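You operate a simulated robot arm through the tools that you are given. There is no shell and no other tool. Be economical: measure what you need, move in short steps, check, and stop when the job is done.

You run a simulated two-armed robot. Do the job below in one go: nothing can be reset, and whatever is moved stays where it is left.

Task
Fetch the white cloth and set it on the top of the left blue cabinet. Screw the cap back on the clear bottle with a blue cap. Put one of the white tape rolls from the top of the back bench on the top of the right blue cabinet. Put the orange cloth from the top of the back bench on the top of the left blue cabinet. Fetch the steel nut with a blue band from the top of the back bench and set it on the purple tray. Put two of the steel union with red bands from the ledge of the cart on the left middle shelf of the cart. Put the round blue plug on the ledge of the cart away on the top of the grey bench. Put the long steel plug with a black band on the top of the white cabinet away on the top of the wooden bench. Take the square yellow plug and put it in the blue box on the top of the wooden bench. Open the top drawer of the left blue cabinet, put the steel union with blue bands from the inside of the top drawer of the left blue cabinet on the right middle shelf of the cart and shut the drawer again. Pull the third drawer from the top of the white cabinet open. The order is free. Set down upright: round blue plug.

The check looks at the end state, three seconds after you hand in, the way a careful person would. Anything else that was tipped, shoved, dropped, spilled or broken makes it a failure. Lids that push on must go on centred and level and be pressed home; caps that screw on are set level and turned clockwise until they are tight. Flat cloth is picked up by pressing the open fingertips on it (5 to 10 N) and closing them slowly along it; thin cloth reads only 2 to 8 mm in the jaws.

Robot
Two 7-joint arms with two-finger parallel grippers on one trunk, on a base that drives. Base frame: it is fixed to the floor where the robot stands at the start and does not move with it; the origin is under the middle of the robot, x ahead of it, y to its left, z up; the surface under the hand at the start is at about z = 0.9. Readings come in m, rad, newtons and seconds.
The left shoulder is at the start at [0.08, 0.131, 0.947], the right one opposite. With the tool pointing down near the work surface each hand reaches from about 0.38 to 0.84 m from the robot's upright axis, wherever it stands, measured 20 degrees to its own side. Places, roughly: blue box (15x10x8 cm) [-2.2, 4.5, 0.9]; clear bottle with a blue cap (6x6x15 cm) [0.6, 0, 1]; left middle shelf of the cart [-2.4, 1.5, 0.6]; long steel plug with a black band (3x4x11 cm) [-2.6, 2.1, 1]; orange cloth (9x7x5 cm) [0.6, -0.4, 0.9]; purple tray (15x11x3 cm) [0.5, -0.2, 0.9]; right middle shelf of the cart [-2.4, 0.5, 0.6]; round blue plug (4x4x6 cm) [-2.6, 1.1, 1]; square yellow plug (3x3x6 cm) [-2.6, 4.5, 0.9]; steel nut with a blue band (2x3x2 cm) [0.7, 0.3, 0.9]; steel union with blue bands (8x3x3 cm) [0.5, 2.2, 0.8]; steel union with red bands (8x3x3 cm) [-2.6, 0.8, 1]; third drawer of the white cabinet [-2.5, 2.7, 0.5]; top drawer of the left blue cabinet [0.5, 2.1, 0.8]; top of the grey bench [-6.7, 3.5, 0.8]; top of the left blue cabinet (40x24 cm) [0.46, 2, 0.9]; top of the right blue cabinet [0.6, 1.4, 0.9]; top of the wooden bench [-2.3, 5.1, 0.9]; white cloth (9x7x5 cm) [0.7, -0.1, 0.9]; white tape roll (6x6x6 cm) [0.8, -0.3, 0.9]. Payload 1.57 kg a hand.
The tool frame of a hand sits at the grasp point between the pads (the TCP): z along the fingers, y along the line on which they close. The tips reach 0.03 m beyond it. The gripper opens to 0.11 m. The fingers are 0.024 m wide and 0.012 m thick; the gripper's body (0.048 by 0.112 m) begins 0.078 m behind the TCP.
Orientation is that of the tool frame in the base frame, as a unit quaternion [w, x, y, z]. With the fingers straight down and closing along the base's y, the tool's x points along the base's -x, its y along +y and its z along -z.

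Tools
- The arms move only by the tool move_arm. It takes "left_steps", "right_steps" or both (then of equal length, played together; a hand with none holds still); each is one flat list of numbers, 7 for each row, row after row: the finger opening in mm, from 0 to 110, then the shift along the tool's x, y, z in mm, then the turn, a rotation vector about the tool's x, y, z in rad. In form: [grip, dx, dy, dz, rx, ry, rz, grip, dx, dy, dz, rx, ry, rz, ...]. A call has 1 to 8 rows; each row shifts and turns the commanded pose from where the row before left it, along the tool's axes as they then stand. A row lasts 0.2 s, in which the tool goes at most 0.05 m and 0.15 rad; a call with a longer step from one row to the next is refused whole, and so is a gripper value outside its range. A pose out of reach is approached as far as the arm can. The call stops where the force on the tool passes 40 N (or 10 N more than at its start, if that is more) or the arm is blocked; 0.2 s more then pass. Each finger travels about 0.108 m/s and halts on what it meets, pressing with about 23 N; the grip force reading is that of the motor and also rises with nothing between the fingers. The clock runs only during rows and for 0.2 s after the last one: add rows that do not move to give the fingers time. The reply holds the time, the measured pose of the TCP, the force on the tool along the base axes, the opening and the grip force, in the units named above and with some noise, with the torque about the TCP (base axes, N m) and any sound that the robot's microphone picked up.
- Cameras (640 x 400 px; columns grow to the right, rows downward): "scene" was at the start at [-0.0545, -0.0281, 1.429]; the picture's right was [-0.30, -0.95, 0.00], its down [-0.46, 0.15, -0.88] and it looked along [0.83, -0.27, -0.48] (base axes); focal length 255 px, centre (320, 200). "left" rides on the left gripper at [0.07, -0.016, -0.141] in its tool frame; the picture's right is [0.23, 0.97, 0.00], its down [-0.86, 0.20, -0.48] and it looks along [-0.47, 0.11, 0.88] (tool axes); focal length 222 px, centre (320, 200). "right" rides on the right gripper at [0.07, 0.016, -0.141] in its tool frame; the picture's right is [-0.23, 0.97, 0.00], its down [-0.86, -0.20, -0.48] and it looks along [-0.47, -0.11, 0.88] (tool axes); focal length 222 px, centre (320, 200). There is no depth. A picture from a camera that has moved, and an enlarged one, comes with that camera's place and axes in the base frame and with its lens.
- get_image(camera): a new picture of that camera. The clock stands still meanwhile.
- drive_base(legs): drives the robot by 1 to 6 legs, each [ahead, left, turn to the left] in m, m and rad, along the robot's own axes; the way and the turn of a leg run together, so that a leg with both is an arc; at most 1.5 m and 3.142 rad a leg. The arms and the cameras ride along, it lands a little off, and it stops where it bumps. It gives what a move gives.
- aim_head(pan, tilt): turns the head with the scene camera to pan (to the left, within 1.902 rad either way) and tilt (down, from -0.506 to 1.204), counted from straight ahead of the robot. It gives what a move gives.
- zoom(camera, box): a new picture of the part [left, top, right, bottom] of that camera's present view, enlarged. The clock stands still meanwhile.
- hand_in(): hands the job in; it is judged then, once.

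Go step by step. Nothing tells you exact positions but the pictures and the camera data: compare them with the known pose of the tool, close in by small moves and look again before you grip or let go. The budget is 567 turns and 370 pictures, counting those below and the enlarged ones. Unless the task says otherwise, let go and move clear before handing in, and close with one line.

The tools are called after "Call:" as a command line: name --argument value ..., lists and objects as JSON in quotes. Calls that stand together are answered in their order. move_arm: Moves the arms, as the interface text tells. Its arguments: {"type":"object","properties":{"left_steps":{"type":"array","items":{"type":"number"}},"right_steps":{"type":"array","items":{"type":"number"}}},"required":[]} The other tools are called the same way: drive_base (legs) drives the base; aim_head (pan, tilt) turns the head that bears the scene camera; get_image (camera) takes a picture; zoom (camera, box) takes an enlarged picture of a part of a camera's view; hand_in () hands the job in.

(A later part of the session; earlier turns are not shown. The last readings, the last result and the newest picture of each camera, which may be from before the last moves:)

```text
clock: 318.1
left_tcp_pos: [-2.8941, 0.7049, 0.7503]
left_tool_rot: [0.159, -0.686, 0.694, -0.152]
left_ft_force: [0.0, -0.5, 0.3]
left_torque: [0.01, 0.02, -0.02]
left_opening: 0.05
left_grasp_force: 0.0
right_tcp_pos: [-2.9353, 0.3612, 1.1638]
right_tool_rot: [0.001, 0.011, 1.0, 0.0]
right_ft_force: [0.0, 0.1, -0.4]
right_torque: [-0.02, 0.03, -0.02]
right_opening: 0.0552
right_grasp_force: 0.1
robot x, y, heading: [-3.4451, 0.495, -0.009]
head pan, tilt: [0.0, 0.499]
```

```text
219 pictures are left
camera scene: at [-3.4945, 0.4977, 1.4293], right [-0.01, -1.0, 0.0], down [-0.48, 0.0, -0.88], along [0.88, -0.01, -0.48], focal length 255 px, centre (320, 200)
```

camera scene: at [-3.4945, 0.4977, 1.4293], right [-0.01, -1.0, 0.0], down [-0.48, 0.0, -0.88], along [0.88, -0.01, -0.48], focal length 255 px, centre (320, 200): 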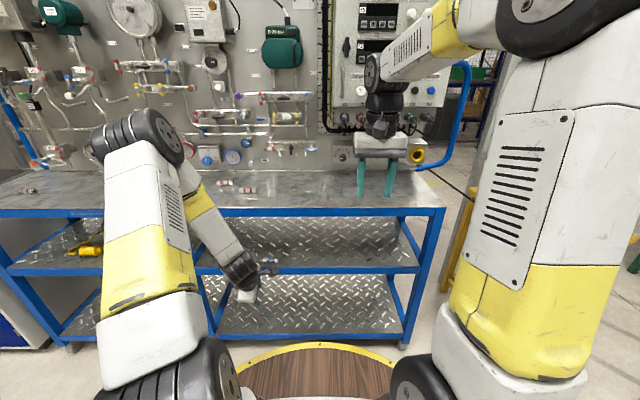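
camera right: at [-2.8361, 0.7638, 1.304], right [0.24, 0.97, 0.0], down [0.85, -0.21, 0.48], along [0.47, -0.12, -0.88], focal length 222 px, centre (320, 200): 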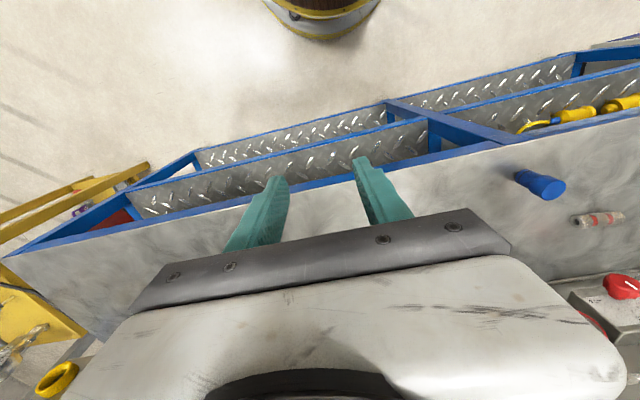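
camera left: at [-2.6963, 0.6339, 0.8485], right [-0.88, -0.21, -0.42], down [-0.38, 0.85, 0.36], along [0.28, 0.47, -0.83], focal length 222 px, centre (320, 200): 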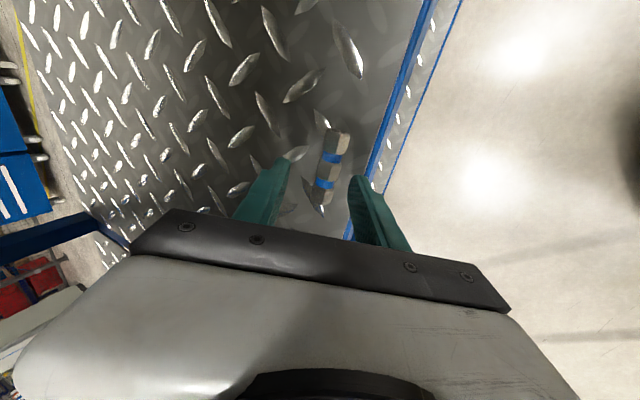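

Next, the red-banded unions. I raise the left hand and drive to y≈1.3 to view that half.

Call:
move_arm --left_steps '[60, 0, -19, -42, 0, 0, 0, 60, 0, -20, -43, 0, 0, 0, 60, 0, -20, -43, 0, 0, 0, 60, 0, -20, -43, 0, 0, 0, 60, 0, -20, -43, 0, 0, 0, 60, 0, -20, -43, 0, 0, 0, 60, 0, -20, -43, 0, 0, 0, 60, 0, -20, -43, 0, 0, 0]'

Call:
drive_base --legs '[[0, 0.85, 0.009]]'

Call:
get_image --camera "scene"

Call:
get_image --camera "left"

```text
clock: 319.9
left_tcp_pos: [-2.8962, 0.703, 1.128]
left_tool_rot: [0.158, -0.687, 0.692, -0.151]
left_ft_force: [0.0, 0.2, 0.0]
left_torque: [-0.02, 0.0, -0.05]
left_opening: 0.0602
left_grasp_force: 0.1
right_tcp_pos: [-2.9377, 0.3606, 1.1626]
right_tool_rot: [0.001, 0.011, 1.0, 0.0]
right_ft_force: [0.1, -1.2, 0.0]
right_torque: [0.01, -0.01, 0.01]
right_opening: 0.0551
right_grasp_force: 0.0
robot x, y, heading: [-3.4493, 0.496, -0.007]
head pan, tilt: [0.0, 0.499]
```

```text
clock: 324.4
left_tcp_pos: [-2.9026, 1.5742, 1.128]
left_tool_rot: [-0.16, 0.693, -0.687, 0.15]
left_ft_force: [0.2, -0.2, -0.3]
left_torque: [0.0, 0.0, -0.02]
left_opening: 0.06
left_grasp_force: 0.1
right_tcp_pos: [-2.9347, 1.232, 1.1625]
right_tool_rot: [0.0, 0.001, 1.0, -0.001]
right_ft_force: [0.0, -0.2, 0.3]
right_torque: [-0.02, -0.01, -0.03]
right_opening: 0.0548
right_grasp_force: 0.1
robot x, y, heading: [-3.4452, 1.357, 0.012]
head pan, tilt: [0.0, 0.499]
```

```text
218 pictures are left
camera scene: at [-3.4964, 1.3565, 1.4293], right [0.01, -1.0, 0.0], down [-0.48, -0.01, -0.88], along [0.88, 0.01, -0.48], focal length 255 px, centre (320, 200)
```

scene: 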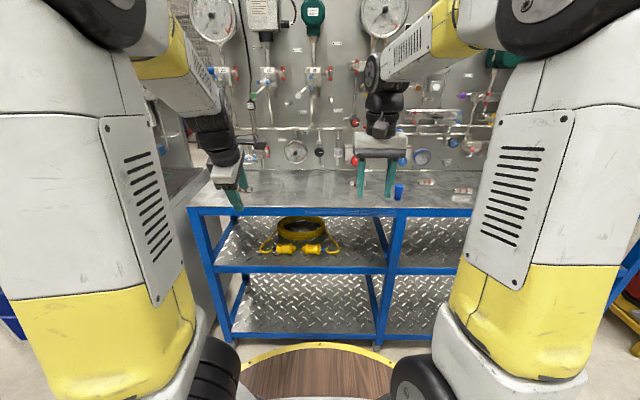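

```text
217 pictures are left
camera left: at [-2.9466, 1.5016, 1.2627], right [-0.88, -0.23, -0.42], down [-0.4, 0.85, 0.36], along [0.27, 0.48, -0.83], focal length 222 px, centre (320, 200)
```

left: 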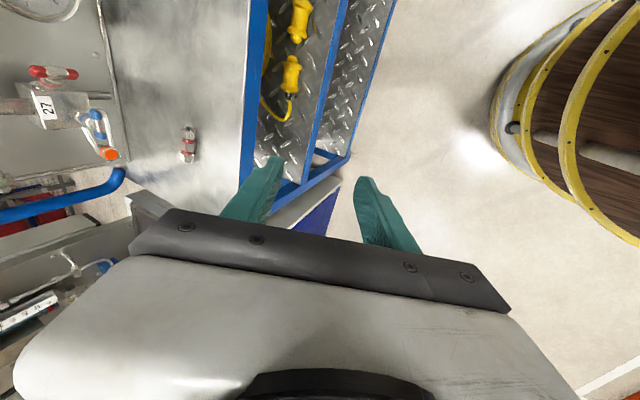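

U1 lies at [−2.549, 1.682] on the ledge; free shelf space is at y≈1.66–1.85 (left of the yellow cable). I drive forward and bring the hand vertical over U1.

Call:
drive_base --legs '[[0.2, 0.1, -0.01]]'

Call:
move_arm --left_steps '[60, 0, 0, 0, -0.145, 0, 0, 60, 0, 0, 0, -0.145, 0, 0, 60, 0, 0, 0, -0.146, 0, 0, 60, 0, 0, 0, 0, 0, 0]'

Call:
get_image --camera "left"

```text
clock: 326.1
left_tcp_pos: [-2.697, 1.6694, 1.1286]
left_tool_rot: [0.16, -0.689, 0.69, -0.152]
left_ft_force: [-0.1, 0.0, -0.4]
left_torque: [0.0, 0.02, 0.0]
left_opening: 0.0602
left_grasp_force: 0.0
right_tcp_pos: [-2.7347, 1.328, 1.1622]
right_tool_rot: [0.001, 0.006, 1.0, 0.0]
right_ft_force: [-0.4, -1.2, -0.6]
right_torque: [0.0, 0.0, 0.0]
right_opening: 0.0551
right_grasp_force: 0.2
robot x, y, heading: [-3.2458, 1.4575, -0.004]
head pan, tilt: [0.0, 0.499]
```

```text
clock: 327.1
left_tcp_pos: [-2.6968, 1.6693, 1.1271]
left_tool_rot: [-0.006, 0.707, -0.707, -0.003]
left_ft_force: [-0.7, 0.4, 0.0]
left_torque: [0.01, 0.02, 0.01]
left_opening: 0.0597
left_grasp_force: 0.0
right_tcp_pos: [-2.7346, 1.3282, 1.164]
right_tool_rot: [0.001, 0.007, 1.0, 0.0]
right_ft_force: [-0.4, -0.4, 0.4]
right_torque: [0.02, 0.02, 0.01]
right_opening: 0.0546
right_grasp_force: 0.1
robot x, y, heading: [-3.2401, 1.4586, 0.001]
head pan, tilt: [0.0, 0.499]
```

```text
216 pictures are left
camera left: at [-2.6809, 1.5978, 1.2693], right [-0.97, -0.23, -0.01], down [-0.2, 0.85, 0.49], along [-0.1, 0.48, -0.87], focal length 222 px, centre (320, 200)
```

left: 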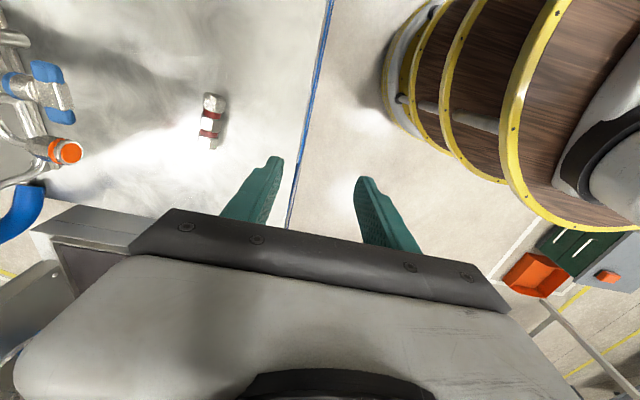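

Call:
move_arm --left_steps '[60, -3.5, -29.6, 21.4, 0, 0, 0, 60, -3.5, -29.6, 21.4, 0, 0, 0, 60, -3.5, -29.6, 21.4, 0, 0, 0, 60, -3.5, -29.6, 21.4, 0, 0, 0, 60, -3.5, -29.6, 21.4, 0, 0, 0, 60, 0, 0, 0, 0, 0, 0.1, 60, 0, 0, 0, 0, 0, 0]'

Call:
get_image --camera "left"

```text
clock: 328.7
left_tcp_pos: [-2.5472, 1.6886, 1.0234]
left_tool_rot: [0.006, -0.672, 0.741, 0.003]
left_ft_force: [-0.1, -0.6, -0.3]
left_torque: [0.02, 0.0, 0.0]
left_opening: 0.0603
left_grasp_force: 0.0
right_tcp_pos: [-2.7341, 1.3279, 1.1639]
right_tool_rot: [0.002, 0.007, 1.0, 0.0]
right_ft_force: [-0.2, -0.2, -0.1]
right_torque: [-0.01, 0.04, -0.02]
right_opening: 0.0549
right_grasp_force: 0.0
robot x, y, heading: [-3.2437, 1.4602, 0.003]
head pan, tilt: [0.0, 0.499]
```

```text
215 pictures are left
camera left: at [-2.5383, 1.6151, 1.1643], right [-0.99, -0.13, -0.01], down [-0.12, 0.86, 0.49], along [-0.06, 0.49, -0.87], focal length 222 px, centre (320, 200)
```

left: 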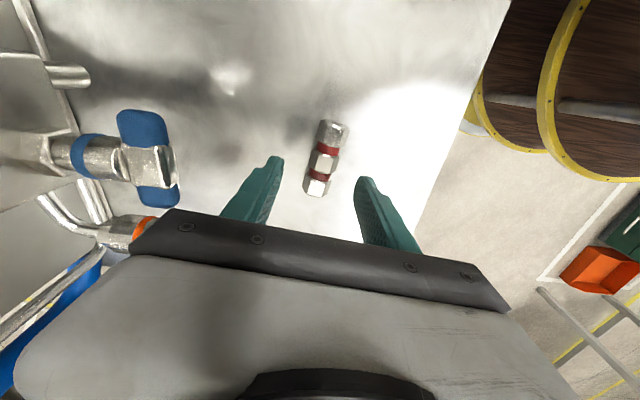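

Call:
move_arm --left_steps '[60, 4, 2, 20, 0, 0, 0, 60, 0, 0, 15, 0, 0, 0, 60, 0, 0, 4, 0, 0, 0, 45, 0, 0, 0, 0, 0, 0, 35, 0, 0, 0, 0, 0, 0, 25, 0, 0, 0, 0, 0, 0, 10, 0, 0, 0, 0, 0, 0, 0, 0, 0, 0, 0, 0, 0]'

Call:
get_image --camera "left"

```text
clock: 330.5
left_tcp_pos: [-2.5503, 1.6854, 0.9843]
left_tool_rot: [0.007, -0.671, 0.741, 0.002]
left_ft_force: [0.7, -0.1, 0.2]
left_torque: [0.03, -0.03, 0.1]
left_opening: 0.0187
left_grasp_force: 23.0
right_tcp_pos: [-2.7351, 1.3284, 1.1632]
right_tool_rot: [0.001, 0.008, 1.0, -0.001]
right_ft_force: [-0.1, 0.2, 0.0]
right_torque: [-0.01, 0.0, 0.03]
right_opening: 0.0549
right_grasp_force: 0.1
robot x, y, heading: [-3.2405, 1.4598, -0.002]
head pan, tilt: [0.0, 0.499]
```

```text
214 pictures are left
camera left: at [-2.5414, 1.6124, 1.1253], right [-0.99, -0.13, -0.01], down [-0.12, 0.86, 0.49], along [-0.06, 0.49, -0.87], focal length 222 px, centre (320, 200)
```

left: 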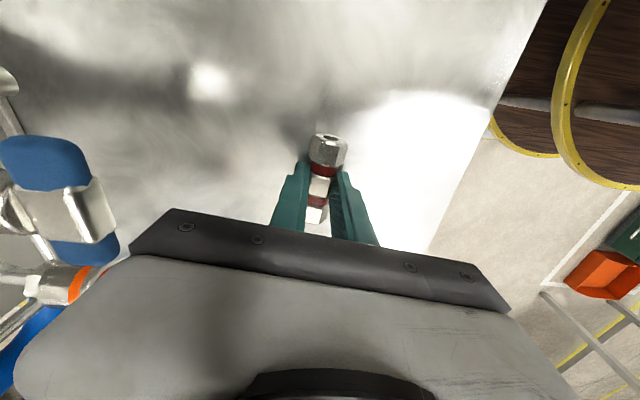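

Gripped. I lift gently, draw back, tilt the hand again and back the base up for the shelf.

Call:
move_arm --left_steps '[0, 0, 0, -5, 0, 0, 0, 0, 0, 0, -12, 0, 0, 0, 0, 0, 0, -20, 0, 0, 0, 0, 0, 10, -25, 0, 0, 0, 0, 0, 25, -30, 0, 0, 0, 0, 0, 35, -25, 0, 0, 0, 0, 0, 40, 0, 0, 0, 0, 0, 0, 40, 0, 0, 0, 0]'

Call:
move_arm --left_steps '[0, 0, 0, 0, 0, 0, -0.1, 0, 0, 0, 0, 0.145, 0, 0, 0, 0, 0, 0, 0.145, 0, 0, 0, 0, 0, 0, 0.146, 0, 0, 0, 0, 0, 0, 0, 0, 0]'

Call:
drive_base --legs '[[-0.2, 0, 0]]'

Call:
get_image --camera "left"

```text
clock: 332.3
left_tcp_pos: [-2.7013, 1.6971, 1.0993]
left_tool_rot: [0.007, -0.671, 0.741, 0.003]
left_ft_force: [0.0, -1.0, -0.2]
left_torque: [-0.05, 0.0, -0.02]
left_opening: 0.0235
left_grasp_force: 23.2
right_tcp_pos: [-2.7341, 1.3274, 1.1629]
right_tool_rot: [0.002, 0.006, 1.0, 0.0]
right_ft_force: [0.2, -0.1, 0.5]
right_torque: [0.01, 0.04, 0.03]
right_opening: 0.0547
right_grasp_force: 0.0
robot x, y, heading: [-3.2468, 1.4612, 0.007]
head pan, tilt: [0.0, 0.499]
```

```text
clock: 333.5
left_tcp_pos: [-2.6998, 1.6988, 1.1001]
left_tool_rot: [0.16, -0.689, 0.69, -0.152]
left_ft_force: [0.6, 1.0, -1.3]
left_torque: [0.0, 0.03, -0.01]
left_opening: 0.023
left_grasp_force: 22.8
right_tcp_pos: [-2.7349, 1.3283, 1.1638]
right_tool_rot: [0.0, 0.007, 1.0, -0.001]
right_ft_force: [1.0, 0.9, -0.3]
right_torque: [-0.01, -0.02, 0.03]
right_opening: 0.0553
right_grasp_force: 0.1
robot x, y, heading: [-3.2432, 1.4626, 0.001]
head pan, tilt: [0.0, 0.499]
```

```text
clock: 335.1
left_tcp_pos: [-2.9018, 1.6978, 1.1005]
left_tool_rot: [0.16, -0.688, 0.691, -0.152]
left_ft_force: [-0.5, -0.2, -1.3]
left_torque: [-0.03, 0.01, -0.01]
left_opening: 0.0231
left_grasp_force: 23.2
right_tcp_pos: [-2.9354, 1.3288, 1.163]
right_tool_rot: [0.001, 0.008, 1.0, 0.0]
right_ft_force: [0.0, 0.1, -0.1]
right_torque: [-0.01, 0.0, -0.02]
right_opening: 0.0551
right_grasp_force: 0.1
robot x, y, heading: [-3.4423, 1.4569, -0.002]
head pan, tilt: [0.0, 0.499]
```

```text
213 pictures are left
camera left: at [-2.9473, 1.6262, 1.2343], right [-0.88, -0.22, -0.42], down [-0.38, 0.85, 0.36], along [0.28, 0.48, -0.83], focal length 222 px, centre (320, 200)
```

left: 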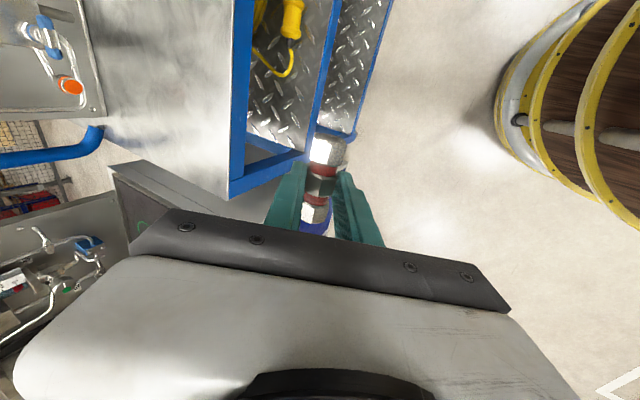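

Call:
move_arm --left_steps '[0, -10, 16, 34, 0, 0, 0, 0, -10, 19, 41, 0, 0, 0, 0, -10, 19, 41, 0, 0, 0, 0, -10, 19, 41, 0, 0, 0, 0, -6, 19, 41, 0, 0, 0, 0, -6, 19, 41, 0, 0, 0, 0, 0, 19, 41, 0, 0, 0, 0, 0, 19, 41, 0, 0, 0]'

Call:
get_image --camera "left"

```text
clock: 336.9
left_tcp_pos: [-2.9011, 1.7521, 0.7457]
left_tool_rot: [0.16, -0.689, 0.691, -0.151]
left_ft_force: [-0.3, -0.5, -0.3]
left_torque: [0.03, 0.02, 0.02]
left_opening: 0.0232
left_grasp_force: 23.1
right_tcp_pos: [-2.9369, 1.3282, 1.1642]
right_tool_rot: [0.001, 0.007, 1.0, 0.0]
right_ft_force: [-0.4, -0.3, -0.1]
right_torque: [0.06, -0.03, 0.01]
right_opening: 0.0549
right_grasp_force: 0.0
robot x, y, heading: [-3.449, 1.4577, -0.002]
head pan, tilt: [0.0, 0.499]
```

```text
212 pictures are left
camera left: at [-2.9457, 1.6803, 0.8808], right [-0.88, -0.22, -0.42], down [-0.39, 0.85, 0.36], along [0.28, 0.48, -0.83], focal length 222 px, centre (320, 200)
```

left: 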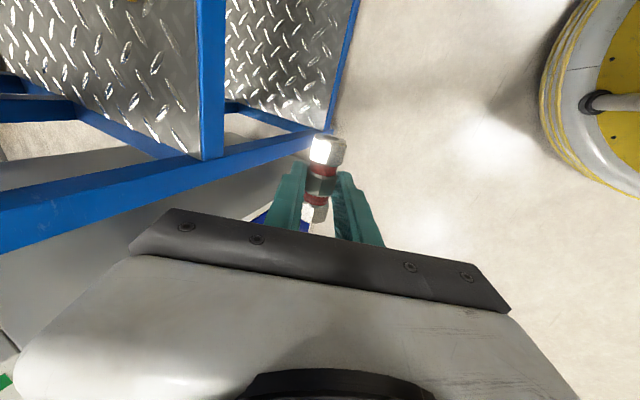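

The left post starts at y≈1.81, so I shift to y≈1.715 and move in.

Call:
move_arm --left_steps '[0, 36, 0, 0, 0, 0, 0, 0, 0, -36, 16.8, 0, 0, 0, 0, 0, -36, 16.8, 0, 0, 0, 0, 0, -36, 16.8, 0, 0, 0, 0, 0, -36, 16.8, 0, 0, 0, 0, 0, -36, 16.8, 0, 0, 0, 0, 0, -36, 16.8, 0, 0, 0]'

Call:
get_image --camera "left"

```text
clock: 338.5
left_tcp_pos: [-2.6605, 1.718, 0.7487]
left_tool_rot: [0.16, -0.688, 0.691, -0.152]
left_ft_force: [0.3, 0.8, 0.2]
left_torque: [-0.03, 0.04, 0.0]
left_opening: 0.023
left_grasp_force: 22.7
right_tcp_pos: [-2.9353, 1.3267, 1.1633]
right_tool_rot: [0.001, 0.007, 1.0, 0.0]
right_ft_force: [0.7, 0.0, -0.3]
right_torque: [-0.03, -0.06, -0.02]
right_opening: 0.0549
right_grasp_force: 0.0
robot x, y, heading: [-3.4459, 1.4603, 0.0]
head pan, tilt: [0.0, 0.499]
```

```text
211 pictures are left
camera left: at [-2.7063, 1.6455, 0.8831], right [-0.88, -0.22, -0.42], down [-0.38, 0.85, 0.36], along [0.28, 0.48, -0.83], focal length 222 px, centre (320, 200)
```

left: 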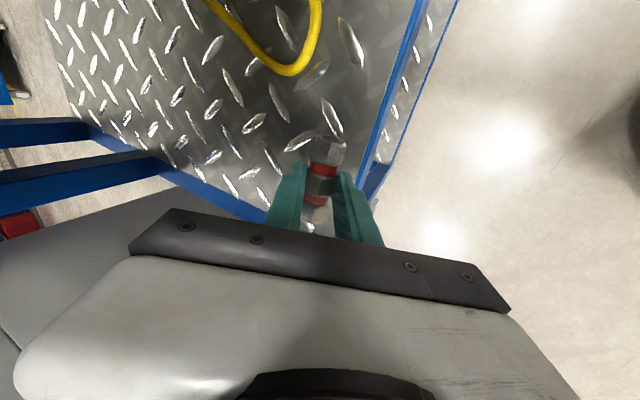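

Call:
move_arm --left_steps '[0, 0, -12, 5.5, 0, 0, 0, 0, 0, 12.6, 27, 0, 0, 0, 0, 0, 8.4, 18, 0, 0, 0, 0, 0, 2.1, 4.5, 0, 0, 0, 0, 0, 1.3, 2.7, 0, 0, 0, 0, 0, 0, 0, 0, 0, 0]'

Call:
get_image --camera "left"

```text
clock: 339.9
left_tcp_pos: [-2.6466, 1.7182, 0.6904]
left_tool_rot: [0.159, -0.689, 0.69, -0.152]
left_ft_force: [0.3, 0.1, -0.6]
left_torque: [-0.01, 0.02, 0.04]
left_opening: 0.0231
left_grasp_force: 23.4
right_tcp_pos: [-2.9364, 1.3287, 1.1631]
right_tool_rot: [0.001, 0.008, 1.0, 0.001]
right_ft_force: [0.3, -1.4, 0.3]
right_torque: [-0.02, 0.0, -0.01]
right_opening: 0.0551
right_grasp_force: 0.0
robot x, y, heading: [-3.4447, 1.4611, -0.001]
head pan, tilt: [0.0, 0.499]
```

```text
210 pictures are left
camera left: at [-2.6919, 1.6466, 0.8251], right [-0.88, -0.22, -0.42], down [-0.39, 0.85, 0.36], along [0.28, 0.48, -0.83], focal length 222 px, centre (320, 200)
```

left: 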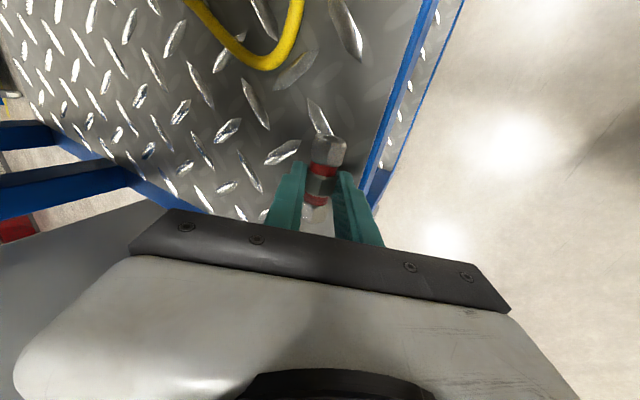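

Call:
move_arm --left_steps '[27, 0, 0, 0, 0, 0, 0, 31, 0, 0, 0, 0, 0, 0, 31, 0, 0, 0, 0, 0, 0, 37, 0, -1.5, -3.5, 0, 0, 0, 45, 0, -2, -4.5, 0, 0, 0, 52, 0, -2.5, -5, 0, 0, 0, 52, 0, 0, -15, 0, 0, 0, 52, 0, 0, -10, 0, 0, 0]'

Call:
get_image --camera "left"

```text
clock: 341.7
left_tcp_pos: [-2.6589, 1.7181, 0.7261]
left_tool_rot: [0.16, -0.689, 0.691, -0.151]
left_ft_force: [-0.2, 0.3, -0.3]
left_torque: [-0.04, 0.01, -0.02]
left_opening: 0.0519
left_grasp_force: 0.0
right_tcp_pos: [-2.936, 1.3276, 1.1633]
right_tool_rot: [0.001, 0.008, 1.0, 0.0]
right_ft_force: [0.1, -0.2, 0.5]
right_torque: [0.0, 0.0, 0.01]
right_opening: 0.0549
right_grasp_force: 0.1
robot x, y, heading: [-3.4489, 1.4606, 0.001]
head pan, tilt: [0.0, 0.499]
```

```text
209 pictures are left
camera left: at [-2.7037, 1.6467, 0.8608], right [-0.88, -0.22, -0.42], down [-0.38, 0.85, 0.36], along [0.28, 0.48, -0.83], focal length 222 px, centre (320, 200)
```

left: 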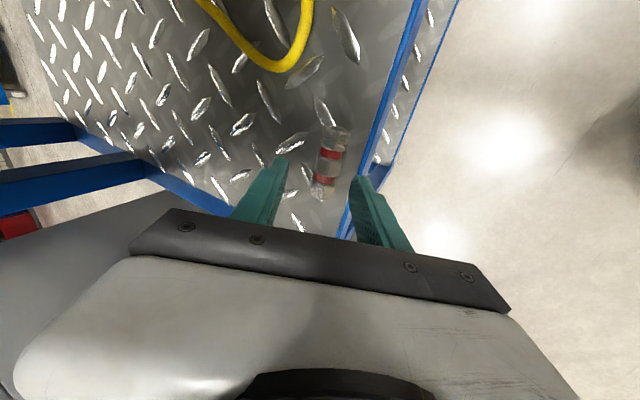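

First union placed. I withdraw, rise, and move over for U2.

Call:
move_arm --left_steps '[52, 0, 0, -15, 0, 0, 0, 52, 0, 30, -14, 0, 0, 0, 52, 0, 36, -17, 0, 0, 0, 52, 0, 36, -17, 0, 0, 0, 52, 0, 36, -17, 0, 0, 0, 52, 0, 36, -17, 0, 0, 0, 52, 0, 36, -17, 0, 0, 0]'

Call:
move_arm --left_steps '[60, 0, -19, -42, 0, 0, 0, 60, 0, -20, -43, 0, 0, 0, 60, 0, -20, -43, 0, 0, 0, 60, 0, -20, -43, 0, 0, 0, 60, 0, -20, -43, 0, 0, 0, 60, 0, -20, -43, 0, 0, 0, 60, 0, -20, -43, 0, 0, 0, 60, 0, -20, -43, 0, 0, 0]'

Call:
drive_base --legs '[[0, -0.46, 0], [0.22, 0, 0]]'

Call:
move_arm --left_steps '[60, 0, 0, 0, -0.145, 0, 0, 60, 0, 0, 0, -0.145, 0, 0, 60, 0, 0, 0, -0.146, 0, 0, 60, 0, 0, 0, 0, 0, 0]'

Call:
get_image --camera "left"

Call:
get_image --camera "scene"

```text
clock: 343.3
left_tcp_pos: [-2.8983, 1.718, 0.7417]
left_tool_rot: [0.16, -0.688, 0.692, -0.151]
left_ft_force: [1.5, -0.2, 1.4]
left_torque: [-0.01, 0.0, 0.01]
left_opening: 0.0519
left_grasp_force: 0.0
right_tcp_pos: [-2.9362, 1.3273, 1.1632]
right_tool_rot: [0.001, 0.007, 1.0, 0.0]
right_ft_force: [0.1, 0.0, -0.2]
right_torque: [0.03, 0.01, -0.01]
right_opening: 0.0552
right_grasp_force: 0.1
robot x, y, heading: [-3.442, 1.4571, -0.001]
head pan, tilt: [0.0, 0.499]
```

```text
clock: 345.1
left_tcp_pos: [-2.9013, 1.7108, 1.1185]
left_tool_rot: [0.159, -0.689, 0.691, -0.152]
left_ft_force: [0.2, -0.5, 0.2]
left_torque: [-0.02, 0.03, -0.02]
left_opening: 0.0601
left_grasp_force: 0.0
right_tcp_pos: [-2.9364, 1.3292, 1.1632]
right_tool_rot: [0.001, 0.008, 1.0, 0.0]
right_ft_force: [0.0, 0.8, -0.1]
right_torque: [0.03, 0.02, 0.05]
right_opening: 0.055
right_grasp_force: 0.0
robot x, y, heading: [-3.4452, 1.4613, -0.004]
head pan, tilt: [0.0, 0.499]
```

```text
clock: 349.2
left_tcp_pos: [-2.6786, 1.246, 1.1194]
left_tool_rot: [0.158, -0.685, 0.695, -0.152]
left_ft_force: [-0.6, -0.5, 0.0]
left_torque: [-0.02, -0.01, -0.01]
left_opening: 0.0597
left_grasp_force: 0.0
right_tcp_pos: [-2.7174, 0.8649, 1.1639]
right_tool_rot: [0.001, 0.012, 1.0, 0.0]
right_ft_force: [-1.1, -0.9, 0.6]
right_torque: [0.02, 0.01, -0.01]
right_opening: 0.0549
right_grasp_force: 0.0
robot x, y, heading: [-3.2247, 0.9997, -0.011]
head pan, tilt: [0.0, 0.499]
```

```text
clock: 350.2
left_tcp_pos: [-2.6798, 1.2477, 1.1186]
left_tool_rot: [0.006, -0.704, 0.711, 0.002]
left_ft_force: [-0.4, -0.4, 0.4]
left_torque: [-0.01, 0.0, -0.01]
left_opening: 0.0601
left_grasp_force: 0.1
right_tcp_pos: [-2.716, 0.8642, 1.1635]
right_tool_rot: [0.001, 0.013, 1.0, -0.001]
right_ft_force: [0.4, -0.5, -0.2]
right_torque: [0.01, -0.03, -0.01]
right_opening: 0.055
right_grasp_force: 0.0
robot x, y, heading: [-3.2231, 0.9989, -0.011]
head pan, tilt: [0.0, 0.499]
```

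```text
208 pictures are left
camera left: at [-2.6632, 1.1754, 1.2603], right [-0.98, -0.22, -0.01], down [-0.19, 0.85, 0.49], along [-0.1, 0.48, -0.87], focal length 222 px, centre (320, 200)
```

left: 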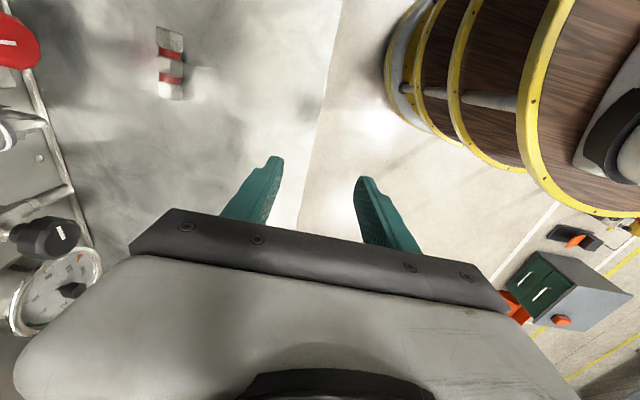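

```text
207 pictures are left
camera scene: at [-3.2743, 1.0013, 1.4293], right [-0.01, -1.0, 0.0], down [-0.48, 0.0, -0.88], along [0.88, -0.01, -0.48], focal length 255 px, centre (320, 200)
```

scene: 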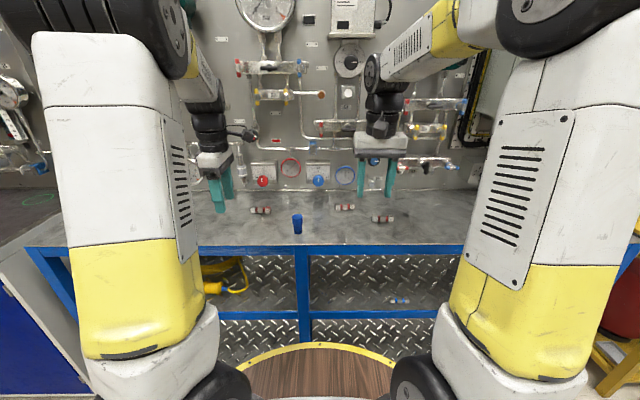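

Call:
move_arm --left_steps '[50, 9, -37.5, 17.6, 0, 0, 0, 50, 9, -37.5, 17.6, 0, 0, 0, 50, 9, -37.5, 17.6, 0, 0, 0, 50, 9, -37.5, 17.6, 0, 0, 0, 50, 9, -37.5, 17.6, 0, 0, 0, 50, 0, 0, 0, 0, 0, 0.1, 50, 0, 0, 0, 0, 0, 0]'

Call:
get_image --camera "left"

```text
clock: 351.8
left_tcp_pos: [-2.4899, 1.2004, 1.0312]
left_tool_rot: [0.006, -0.667, 0.745, 0.002]
left_ft_force: [0.3, 0.7, 0.2]
left_torque: [-0.03, -0.04, 0.02]
left_opening: 0.05
left_grasp_force: 0.1
right_tcp_pos: [-2.7168, 0.865, 1.1627]
right_tool_rot: [0.001, 0.012, 1.0, -0.001]
right_ft_force: [0.0, -1.0, -0.1]
right_torque: [0.02, 0.02, 0.01]
right_opening: 0.0551
right_grasp_force: 0.1
robot x, y, heading: [-3.2248, 0.9996, -0.012]
head pan, tilt: [0.0, 0.499]
```

```text
206 pictures are left
camera left: at [-2.4827, 1.1266, 1.1721], right [-0.99, -0.12, -0.01], down [-0.11, 0.87, 0.49], along [-0.05, 0.49, -0.87], focal length 222 px, centre (320, 200)
```

left: 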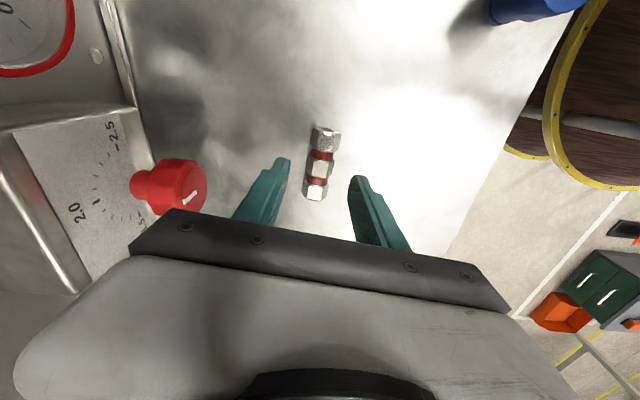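

Call:
move_arm --left_steps '[50, 0, 1, 20, 0, 0, 0, 50, 0, 0, 20, 0, 0, 0, 50, 0, 0, 7, 0, 0, 0, 40, 0, 0, 0, 0, 0, 0, 30, 0, 0, 0, 0, 0, 0, 20, 0, 0, 0, 0, 0, 0, 10, 0, 0, 0, 0, 0, 0, 0, 0, 0, 0, 0, 0, 0]'

Call:
move_arm --left_steps '[0, 0, 0, 0, 0, 0, 0, 0, 0, 0, -5, 0, 0, 0, 0, 0, 0, -12, 0, 0, 0, 0, 0, 0, -20, 0, 0, 0, 0, 0, 10, -25, 0, 0, 0, 0, 0, 30, -30, 0, 0, 0, 0, 0, 40, -15, 0, 0, 0, 0, 0, 40, 0, 0, 0, 0]'

Call:
get_image --camera "left"

```text
clock: 353.6
left_tcp_pos: [-2.4921, 1.201, 0.9851]
left_tool_rot: [0.009, -0.667, 0.745, 0.002]
left_ft_force: [0.2, -1.1, 0.4]
left_torque: [0.0, -0.03, -0.08]
left_opening: 0.0184
left_grasp_force: 23.5
right_tcp_pos: [-2.7165, 0.8638, 1.1636]
right_tool_rot: [0.002, 0.012, 1.0, 0.0]
right_ft_force: [-0.3, -1.1, -0.1]
right_torque: [0.0, 0.03, 0.01]
right_opening: 0.0551
right_grasp_force: 0.2
robot x, y, heading: [-3.2251, 1.0017, -0.011]
head pan, tilt: [0.0, 0.499]
```

```text
clock: 355.4
left_tcp_pos: [-2.6116, 1.2131, 1.0901]
left_tool_rot: [0.006, -0.667, 0.745, 0.002]
left_ft_force: [0.0, -0.7, -1.1]
left_torque: [0.04, 0.02, 0.01]
left_opening: 0.0234
left_grasp_force: 23.1
right_tcp_pos: [-2.7156, 0.8646, 1.163]
right_tool_rot: [0.001, 0.012, 1.0, 0.0]
right_ft_force: [-0.1, 0.8, -1.0]
right_torque: [0.01, 0.08, -0.02]
right_opening: 0.0551
right_grasp_force: 0.1
robot x, y, heading: [-3.2217, 0.9984, -0.004]
head pan, tilt: [0.0, 0.499]
```

```text
205 pictures are left
camera left: at [-2.6032, 1.14, 1.2317], right [-0.99, -0.12, -0.01], down [-0.11, 0.87, 0.49], along [-0.05, 0.49, -0.87], focal length 222 px, centre (320, 200)
```

left: 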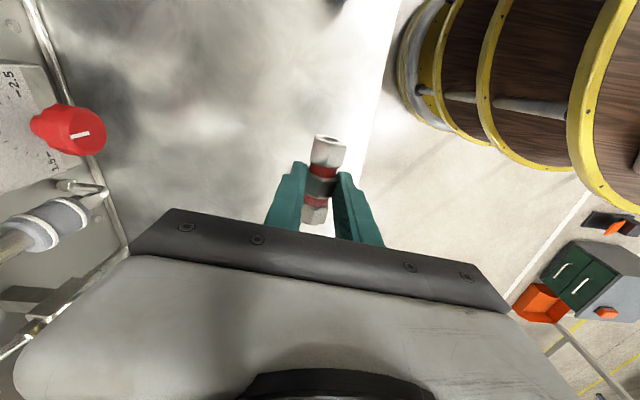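

Call:
move_arm --left_steps '[0, 0, 30, -10, 0, 0, 0, 0, 0, 40, 0, 0, 0, 0, 0, 0, 20, 0, 0, 0, -0.1, 0, 0, 0, 0, 0.145, 0, 0, 0, 0, 0, 0, 0.145, 0, 0, 0, 0, 0, 0, 0.146, 0, 0, 0, 0, 0, 0, 0, 0, 0]'

Call:
drive_base --legs '[[-0.22, 0, 0.005]]'

Call:
get_image --camera "left"

Call:
zoom --camera "scene" --box '[160, 180, 400, 330]'

```text
clock: 357.0
left_tcp_pos: [-2.7003, 1.2238, 1.1007]
left_tool_rot: [0.16, -0.685, 0.694, -0.153]
left_ft_force: [-0.3, -0.3, -1.0]
left_torque: [0.0, 0.01, 0.03]
left_opening: 0.0234
left_grasp_force: 23.0
right_tcp_pos: [-2.7174, 0.8636, 1.1633]
right_tool_rot: [0.001, 0.012, 1.0, -0.001]
right_ft_force: [-0.9, 0.2, -0.4]
right_torque: [0.02, -0.03, 0.01]
right_opening: 0.0552
right_grasp_force: 0.1
robot x, y, heading: [-3.2271, 1.0019, -0.013]
head pan, tilt: [0.0, 0.499]
```

```text
clock: 358.7
left_tcp_pos: [-2.9195, 1.2271, 1.1007]
left_tool_rot: [0.158, -0.687, 0.693, -0.152]
left_ft_force: [0.2, 0.4, -0.9]
left_torque: [-0.04, 0.04, 0.02]
left_opening: 0.0235
left_grasp_force: 23.1
right_tcp_pos: [-2.935, 0.868, 1.164]
right_tool_rot: [0.001, 0.01, 1.0, 0.0]
right_ft_force: [-0.6, 0.8, 0.1]
right_torque: [0.03, -0.01, 0.01]
right_opening: 0.0552
right_grasp_force: 0.1
robot x, y, heading: [-3.4461, 1.0016, -0.003]
head pan, tilt: [0.0, 0.499]
```

```text
204 pictures are left
camera left: at [-2.9663, 1.1563, 1.2352], right [-0.88, -0.22, -0.42], down [-0.38, 0.85, 0.36], along [0.28, 0.48, -0.83], focal length 222 px, centre (320, 200)
```

left: 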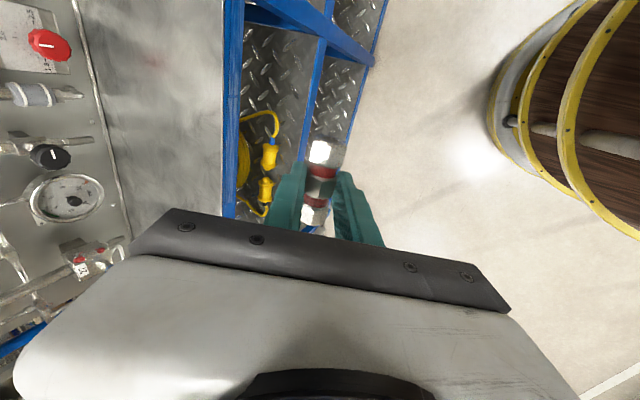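

```text
2.67 times, centred on (280, 255) of scene
camera zoom: at [-3.4938, 1.0028, 1.4293], right [-0.01, -1.0, 0.0], down [-0.48, 0.0, -0.88], along [0.88, 0.0, -0.48], focal length 680 px, centre (427, 53)
```

zoom: 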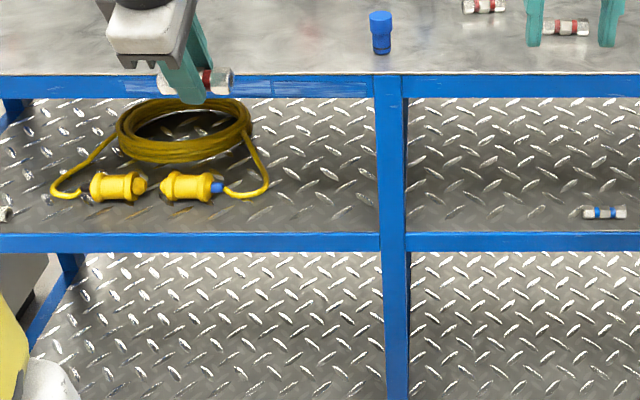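

Free space at y≈1.07–1.27 right of the cable. I shift to y≈1.16, lower and move in.

Call:
move_arm --left_steps '[0, 15, 16, 34, 0, 0, 0, 0, 15, 19, 41, 0, 0, 0, 0, 15, 19, 41, 0, 0, 0, 0, 15, 19, 41, 0, 0, 0, 0, 7, 19, 41, 0, 0, 0, 0, 0, 19, 41, 0, 0, 0, 0, 0, 19, 41, 0, 0, 0, 0, 0, 19, 41, 0, 0, 0]'

Call:
move_arm --left_steps '[0, 0, -25, 11.5, 0, 0, 0, 0, 0, -36, 16.8, 0, 0, 0, 0, 0, -36, 16.8, 0, 0, 0, 0, 0, -36, 16.8, 0, 0, 0, 0, 0, -36, 16.8, 0, 0, 0, 0, 0, -36, 16.8, 0, 0, 0, 0, 0, -36, 16.8, 0, 0, 0, 0, 0, 0, 0, 0, 0, 0]'

Call:
get_image --camera "left"

```text
clock: 360.5
left_tcp_pos: [-2.9172, 1.1645, 0.7477]
left_tool_rot: [0.159, -0.688, 0.692, -0.152]
left_ft_force: [-0.7, 0.6, -0.8]
left_torque: [0.01, 0.02, 0.0]
left_opening: 0.0231
left_grasp_force: 23.0
right_tcp_pos: [-2.9354, 0.8696, 1.163]
right_tool_rot: [0.001, 0.009, 1.0, 0.0]
right_ft_force: [-0.4, -0.1, 1.2]
right_torque: [0.0, -0.01, 0.0]
right_opening: 0.055
right_grasp_force: 0.1
robot x, y, heading: [-3.4444, 1.0074, -0.002]
head pan, tilt: [0.0, 0.499]
```

```text
clock: 362.3
left_tcp_pos: [-2.6541, 1.1641, 0.7477]
left_tool_rot: [0.16, -0.687, 0.692, -0.153]
left_ft_force: [-0.8, -1.6, -0.5]
left_torque: [0.0, -0.02, 0.01]
left_opening: 0.0231
left_grasp_force: 22.5
right_tcp_pos: [-2.9355, 0.869, 1.1633]
right_tool_rot: [0.001, 0.01, 1.0, 0.0]
right_ft_force: [0.0, 0.2, 0.2]
right_torque: [0.01, 0.01, 0.01]
right_opening: 0.0549
right_grasp_force: 0.1
robot x, y, heading: [-3.4426, 1.0008, -0.004]
head pan, tilt: [0.0, 0.499]
```

```text
202 pictures are left
camera left: at [-2.6998, 1.0931, 0.8814], right [-0.88, -0.22, -0.42], down [-0.38, 0.85, 0.36], along [0.28, 0.47, -0.83], focal length 222 px, centre (320, 200)
```

left: 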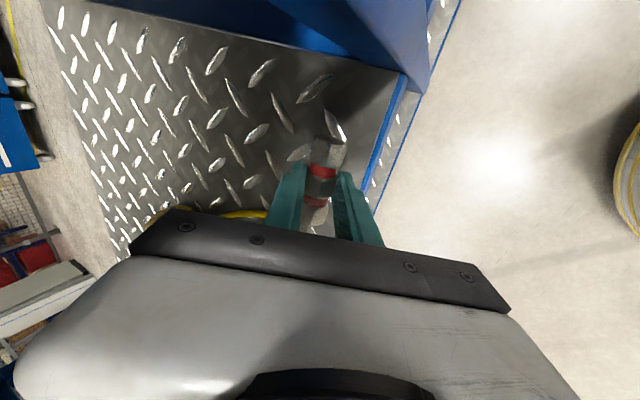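

Call:
move_arm --left_steps '[0, 0, -5, 2.3, 0, 0, 0, 0, 0, 12.6, 27, 0, 0, 0, 0, 0, 8.4, 18, 0, 0, 0, 0, 0, 2.1, 4.5, 0, 0, 0, 0, 0, 1.1, 2.3, 0, 0, 0, 0, 0, 0, 0, 0, 0, 0]'

Call:
move_arm --left_steps '[27, 0, 0, 0, 0, 0, 0, 31, 0, 0, 0, 0, 0, 0, 31, 0, 0, 0, 0, 0, 0, 37, 0, -1.5, -3.5, 0, 0, 0, 45, 0, -2, -4.5, 0, 0, 0, 52, 0, -2.5, -5, 0, 0, 0, 52, 0, 0, -15, 0, 0, 0, 52, 0, 0, -10, 0, 0, 0]'

Call:
get_image --camera "left"

```text
clock: 363.7
left_tcp_pos: [-2.6471, 1.166, 0.6889]
left_tool_rot: [0.159, -0.687, 0.693, -0.151]
left_ft_force: [0.5, -0.1, -0.5]
left_torque: [-0.02, 0.01, -0.01]
left_opening: 0.023
left_grasp_force: 23.0
right_tcp_pos: [-2.9346, 0.8673, 1.1633]
right_tool_rot: [0.0, 0.01, 1.0, 0.0]
right_ft_force: [0.4, -0.8, -0.3]
right_torque: [0.03, -0.01, 0.0]
right_opening: 0.0551
right_grasp_force: 0.0
robot x, y, heading: [-3.4487, 1.0059, 0.002]
head pan, tilt: [0.0, 0.499]
```

```text
clock: 365.5
left_tcp_pos: [-2.6565, 1.1637, 0.7286]
left_tool_rot: [0.16, -0.687, 0.693, -0.152]
left_ft_force: [0.7, 0.4, -0.7]
left_torque: [0.02, 0.0, -0.01]
left_opening: 0.052
left_grasp_force: 0.1
right_tcp_pos: [-2.9349, 0.8688, 1.1635]
right_tool_rot: [0.0, 0.01, 1.0, 0.0]
right_ft_force: [0.5, 0.1, -0.6]
right_torque: [0.02, 0.03, 0.02]
right_opening: 0.0551
right_grasp_force: 0.0
robot x, y, heading: [-3.4438, 1.0017, -0.003]
head pan, tilt: [0.0, 0.499]
```

```text
201 pictures are left
camera left: at [-2.7028, 1.0922, 0.8633], right [-0.88, -0.22, -0.42], down [-0.38, 0.85, 0.36], along [0.28, 0.48, -0.83], focal length 222 px, centre (320, 200)
```

left: 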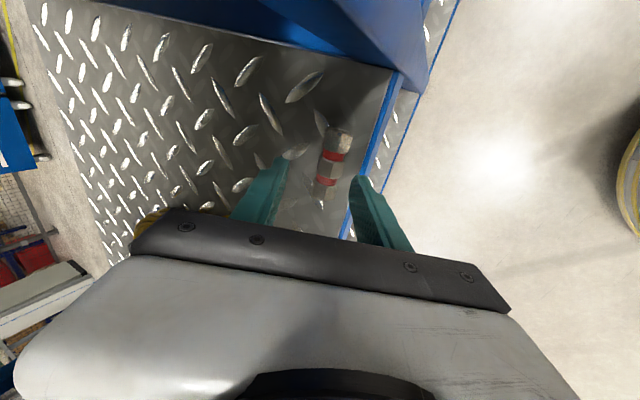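

Second union placed on the left middle shelf. I withdraw and go for the round blue plug with the right hand.

Call:
move_arm --left_steps '[52, 0, 0, -15, 0, 0, 0, 52, 0, 30, -14, 0, 0, 0, 52, 0, 36, -17, 0, 0, 0, 52, 0, 36, -17, 0, 0, 0, 52, 0, 36, -17, 0, 0, 0, 52, 0, 36, -17, 0, 0, 0, 52, 0, 36, -17, 0, 0, 0]'

Call:
move_arm --left_steps '[60, 0, -19, -42, 0, 0, 0, 60, 0, -20, -43, 0, 0, 0, 60, 0, -20, -43, 0, 0, 0, 60, 0, -20, -43, 0, 0, 0, 60, 0, -20, -43, 0, 0, 0, 60, 0, -20, -43, 0, 0, 0, 60, 0, -20, -43, 0, 0, 0, 60, 0, -20, -43, 0, 0, 0]'

Call:
drive_base --legs '[[0.2, 0.2, 0]]'

Call:
get_image --camera "right"

Call:
get_image --camera "scene"

```text
clock: 367.1
left_tcp_pos: [-2.8944, 1.1661, 0.7403]
left_tool_rot: [0.159, -0.688, 0.692, -0.152]
left_ft_force: [0.1, -0.1, -0.5]
left_torque: [-0.04, 0.03, -0.03]
left_opening: 0.052
left_grasp_force: 0.1
right_tcp_pos: [-2.9349, 0.8685, 1.1636]
right_tool_rot: [0.001, 0.009, 1.0, 0.0]
right_ft_force: [0.7, 1.0, -0.7]
right_torque: [0.01, 0.04, 0.01]
right_opening: 0.0553
right_grasp_force: 0.0
robot x, y, heading: [-3.4452, 1.0078, -0.005]
head pan, tilt: [0.0, 0.499]
```

```text
clock: 368.9
left_tcp_pos: [-2.8996, 1.1618, 1.118]
left_tool_rot: [0.159, -0.688, 0.692, -0.151]
left_ft_force: [0.6, 0.3, -0.8]
left_torque: [-0.03, -0.01, -0.03]
left_opening: 0.06
left_grasp_force: 0.0
right_tcp_pos: [-2.936, 0.8693, 1.1639]
right_tool_rot: [0.001, 0.01, 1.0, 0.0]
right_ft_force: [-0.2, 0.1, 0.1]
right_torque: [-0.06, 0.0, -0.01]
right_opening: 0.0549
right_grasp_force: 0.0
robot x, y, heading: [-3.445, 1.0041, -0.005]
head pan, tilt: [0.0, 0.499]
```

```text
clock: 370.8
left_tcp_pos: [-2.6976, 1.3588, 1.1181]
left_tool_rot: [0.16, -0.687, 0.692, -0.151]
left_ft_force: [-0.3, -0.9, 0.2]
left_torque: [0.0, 0.0, 0.0]
left_opening: 0.0601
left_grasp_force: 0.1
right_tcp_pos: [-2.7338, 1.0671, 1.1637]
right_tool_rot: [0.001, 0.009, 1.0, 0.001]
right_ft_force: [-1.1, 0.3, 0.3]
right_torque: [0.02, -0.02, 0.01]
right_opening: 0.0551
right_grasp_force: 0.1
robot x, y, heading: [-3.2443, 1.2007, -0.003]
head pan, tilt: [0.0, 0.499]
```

```text
200 pictures are left
camera right: at [-2.8024, 1.0838, 1.3041], right [0.24, 0.97, 0.0], down [0.85, -0.21, 0.48], along [0.47, -0.12, -0.88], focal length 222 px, centre (320, 200)
```

right: 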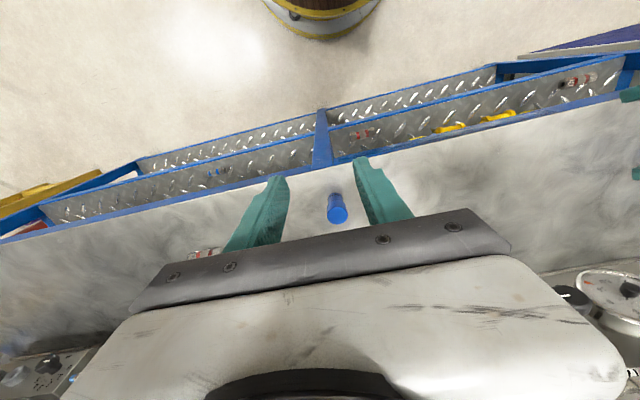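

```text
199 pictures are left
camera scene: at [-3.2915, 1.2003, 1.4293], right [0.0, -1.0, 0.0], down [-0.48, 0.0, -0.88], along [0.88, 0.0, -0.48], focal length 255 px, centre (320, 200)
```

scene: 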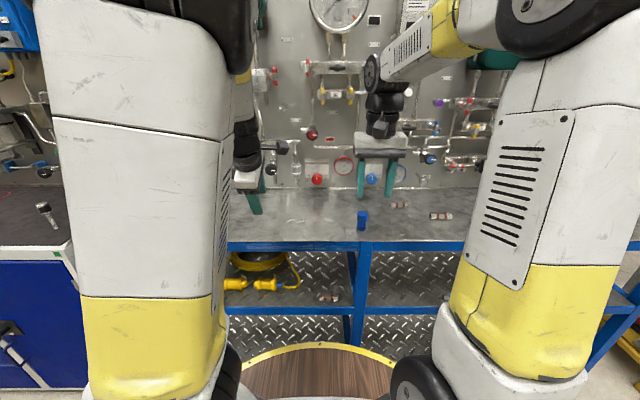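

Call:
move_arm --right_steps '[70, -40, -1, 0, 0, 0, 0, 70, -42, -1, 0, 0, 0, 0, 70, -42, 0, 0, 0, 0, 0, 70, 0, 0, 40, 0, 0, 0, 70, 0, 0, 40, 0, 0, 0, 70, 0, 0, 0, 0, 0, 0]'

Call:
zoom --camera "right" --box '[200, 80, 440, 230]'

```text
clock: 372.2
left_tcp_pos: [-2.6971, 1.3593, 1.1177]
left_tool_rot: [0.159, -0.687, 0.693, -0.151]
left_ft_force: [0.3, -0.6, -0.4]
left_torque: [0.01, 0.01, -0.01]
left_opening: 0.0598
left_grasp_force: 0.2
right_tcp_pos: [-2.6082, 1.0619, 1.0823]
right_tool_rot: [0.0, 0.008, 1.0, -0.001]
right_ft_force: [-1.0, -0.2, 0.6]
right_torque: [0.0, 0.02, -0.01]
right_opening: 0.0699
right_grasp_force: 0.1
robot x, y, heading: [-3.2426, 1.2042, -0.003]
head pan, tilt: [0.0, 0.499]
```

```text
2.67 times, centred on (320, 155) of right
camera zoom: at [-2.6773, 1.0794, 1.2231], right [0.24, 0.97, 0.0], down [0.85, -0.21, 0.48], along [0.47, -0.12, -0.88], focal length 592 px, centre (320, 320)
```

zoom: 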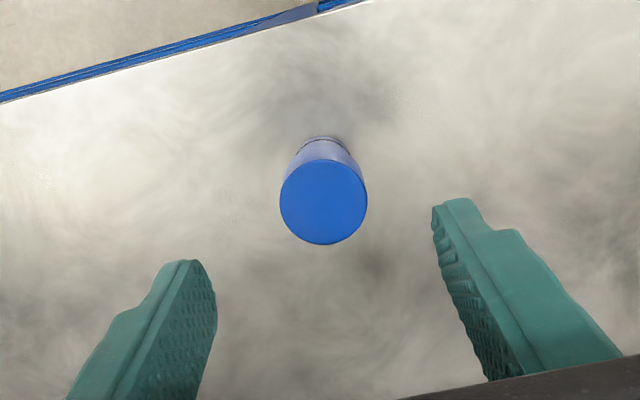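

Call:
move_arm --right_steps '[70, 3, 1.5, 35, 0, 0, 0, 70, 0, 0, 35, 0, 0, 0, 70, 0, 0, 20, 0, 0, 0, 55, 0, 0, 0, 0, 0, 0, 45, 0, 0, 0, 0, 0, 0, 35, 0, 0, 0, 0, 0, 0, 20, 0, 0, 0, 0, 0, 0, 0, 0, 0, 0, 0, 0, 0]'

Call:
zoom --camera "right" --box '[200, 80, 440, 230]'

```text
clock: 374.0
left_tcp_pos: [-2.698, 1.3598, 1.1177]
left_tool_rot: [0.16, -0.688, 0.692, -0.151]
left_ft_force: [-0.2, 0.9, -0.1]
left_torque: [0.0, -0.01, -0.04]
left_opening: 0.0599
left_grasp_force: 0.0
right_tcp_pos: [-2.6127, 1.0648, 0.992]
right_tool_rot: [0.0, 0.009, 1.0, 0.0]
right_ft_force: [-0.6, -0.9, 0.2]
right_torque: [0.03, 0.0, -0.01]
right_opening: 0.0319
right_grasp_force: 22.6
robot x, y, heading: [-3.2394, 1.2008, -0.005]
head pan, tilt: [0.0, 0.499]
```

```text
2.67 times, centred on (320, 155) of right
camera zoom: at [-2.6821, 1.0817, 1.1335], right [0.24, 0.97, 0.0], down [0.85, -0.21, 0.48], along [0.47, -0.12, -0.88], focal length 592 px, centre (320, 320)
```

zoom: 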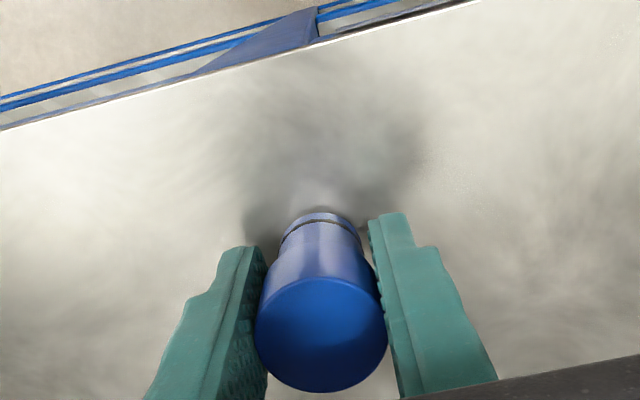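

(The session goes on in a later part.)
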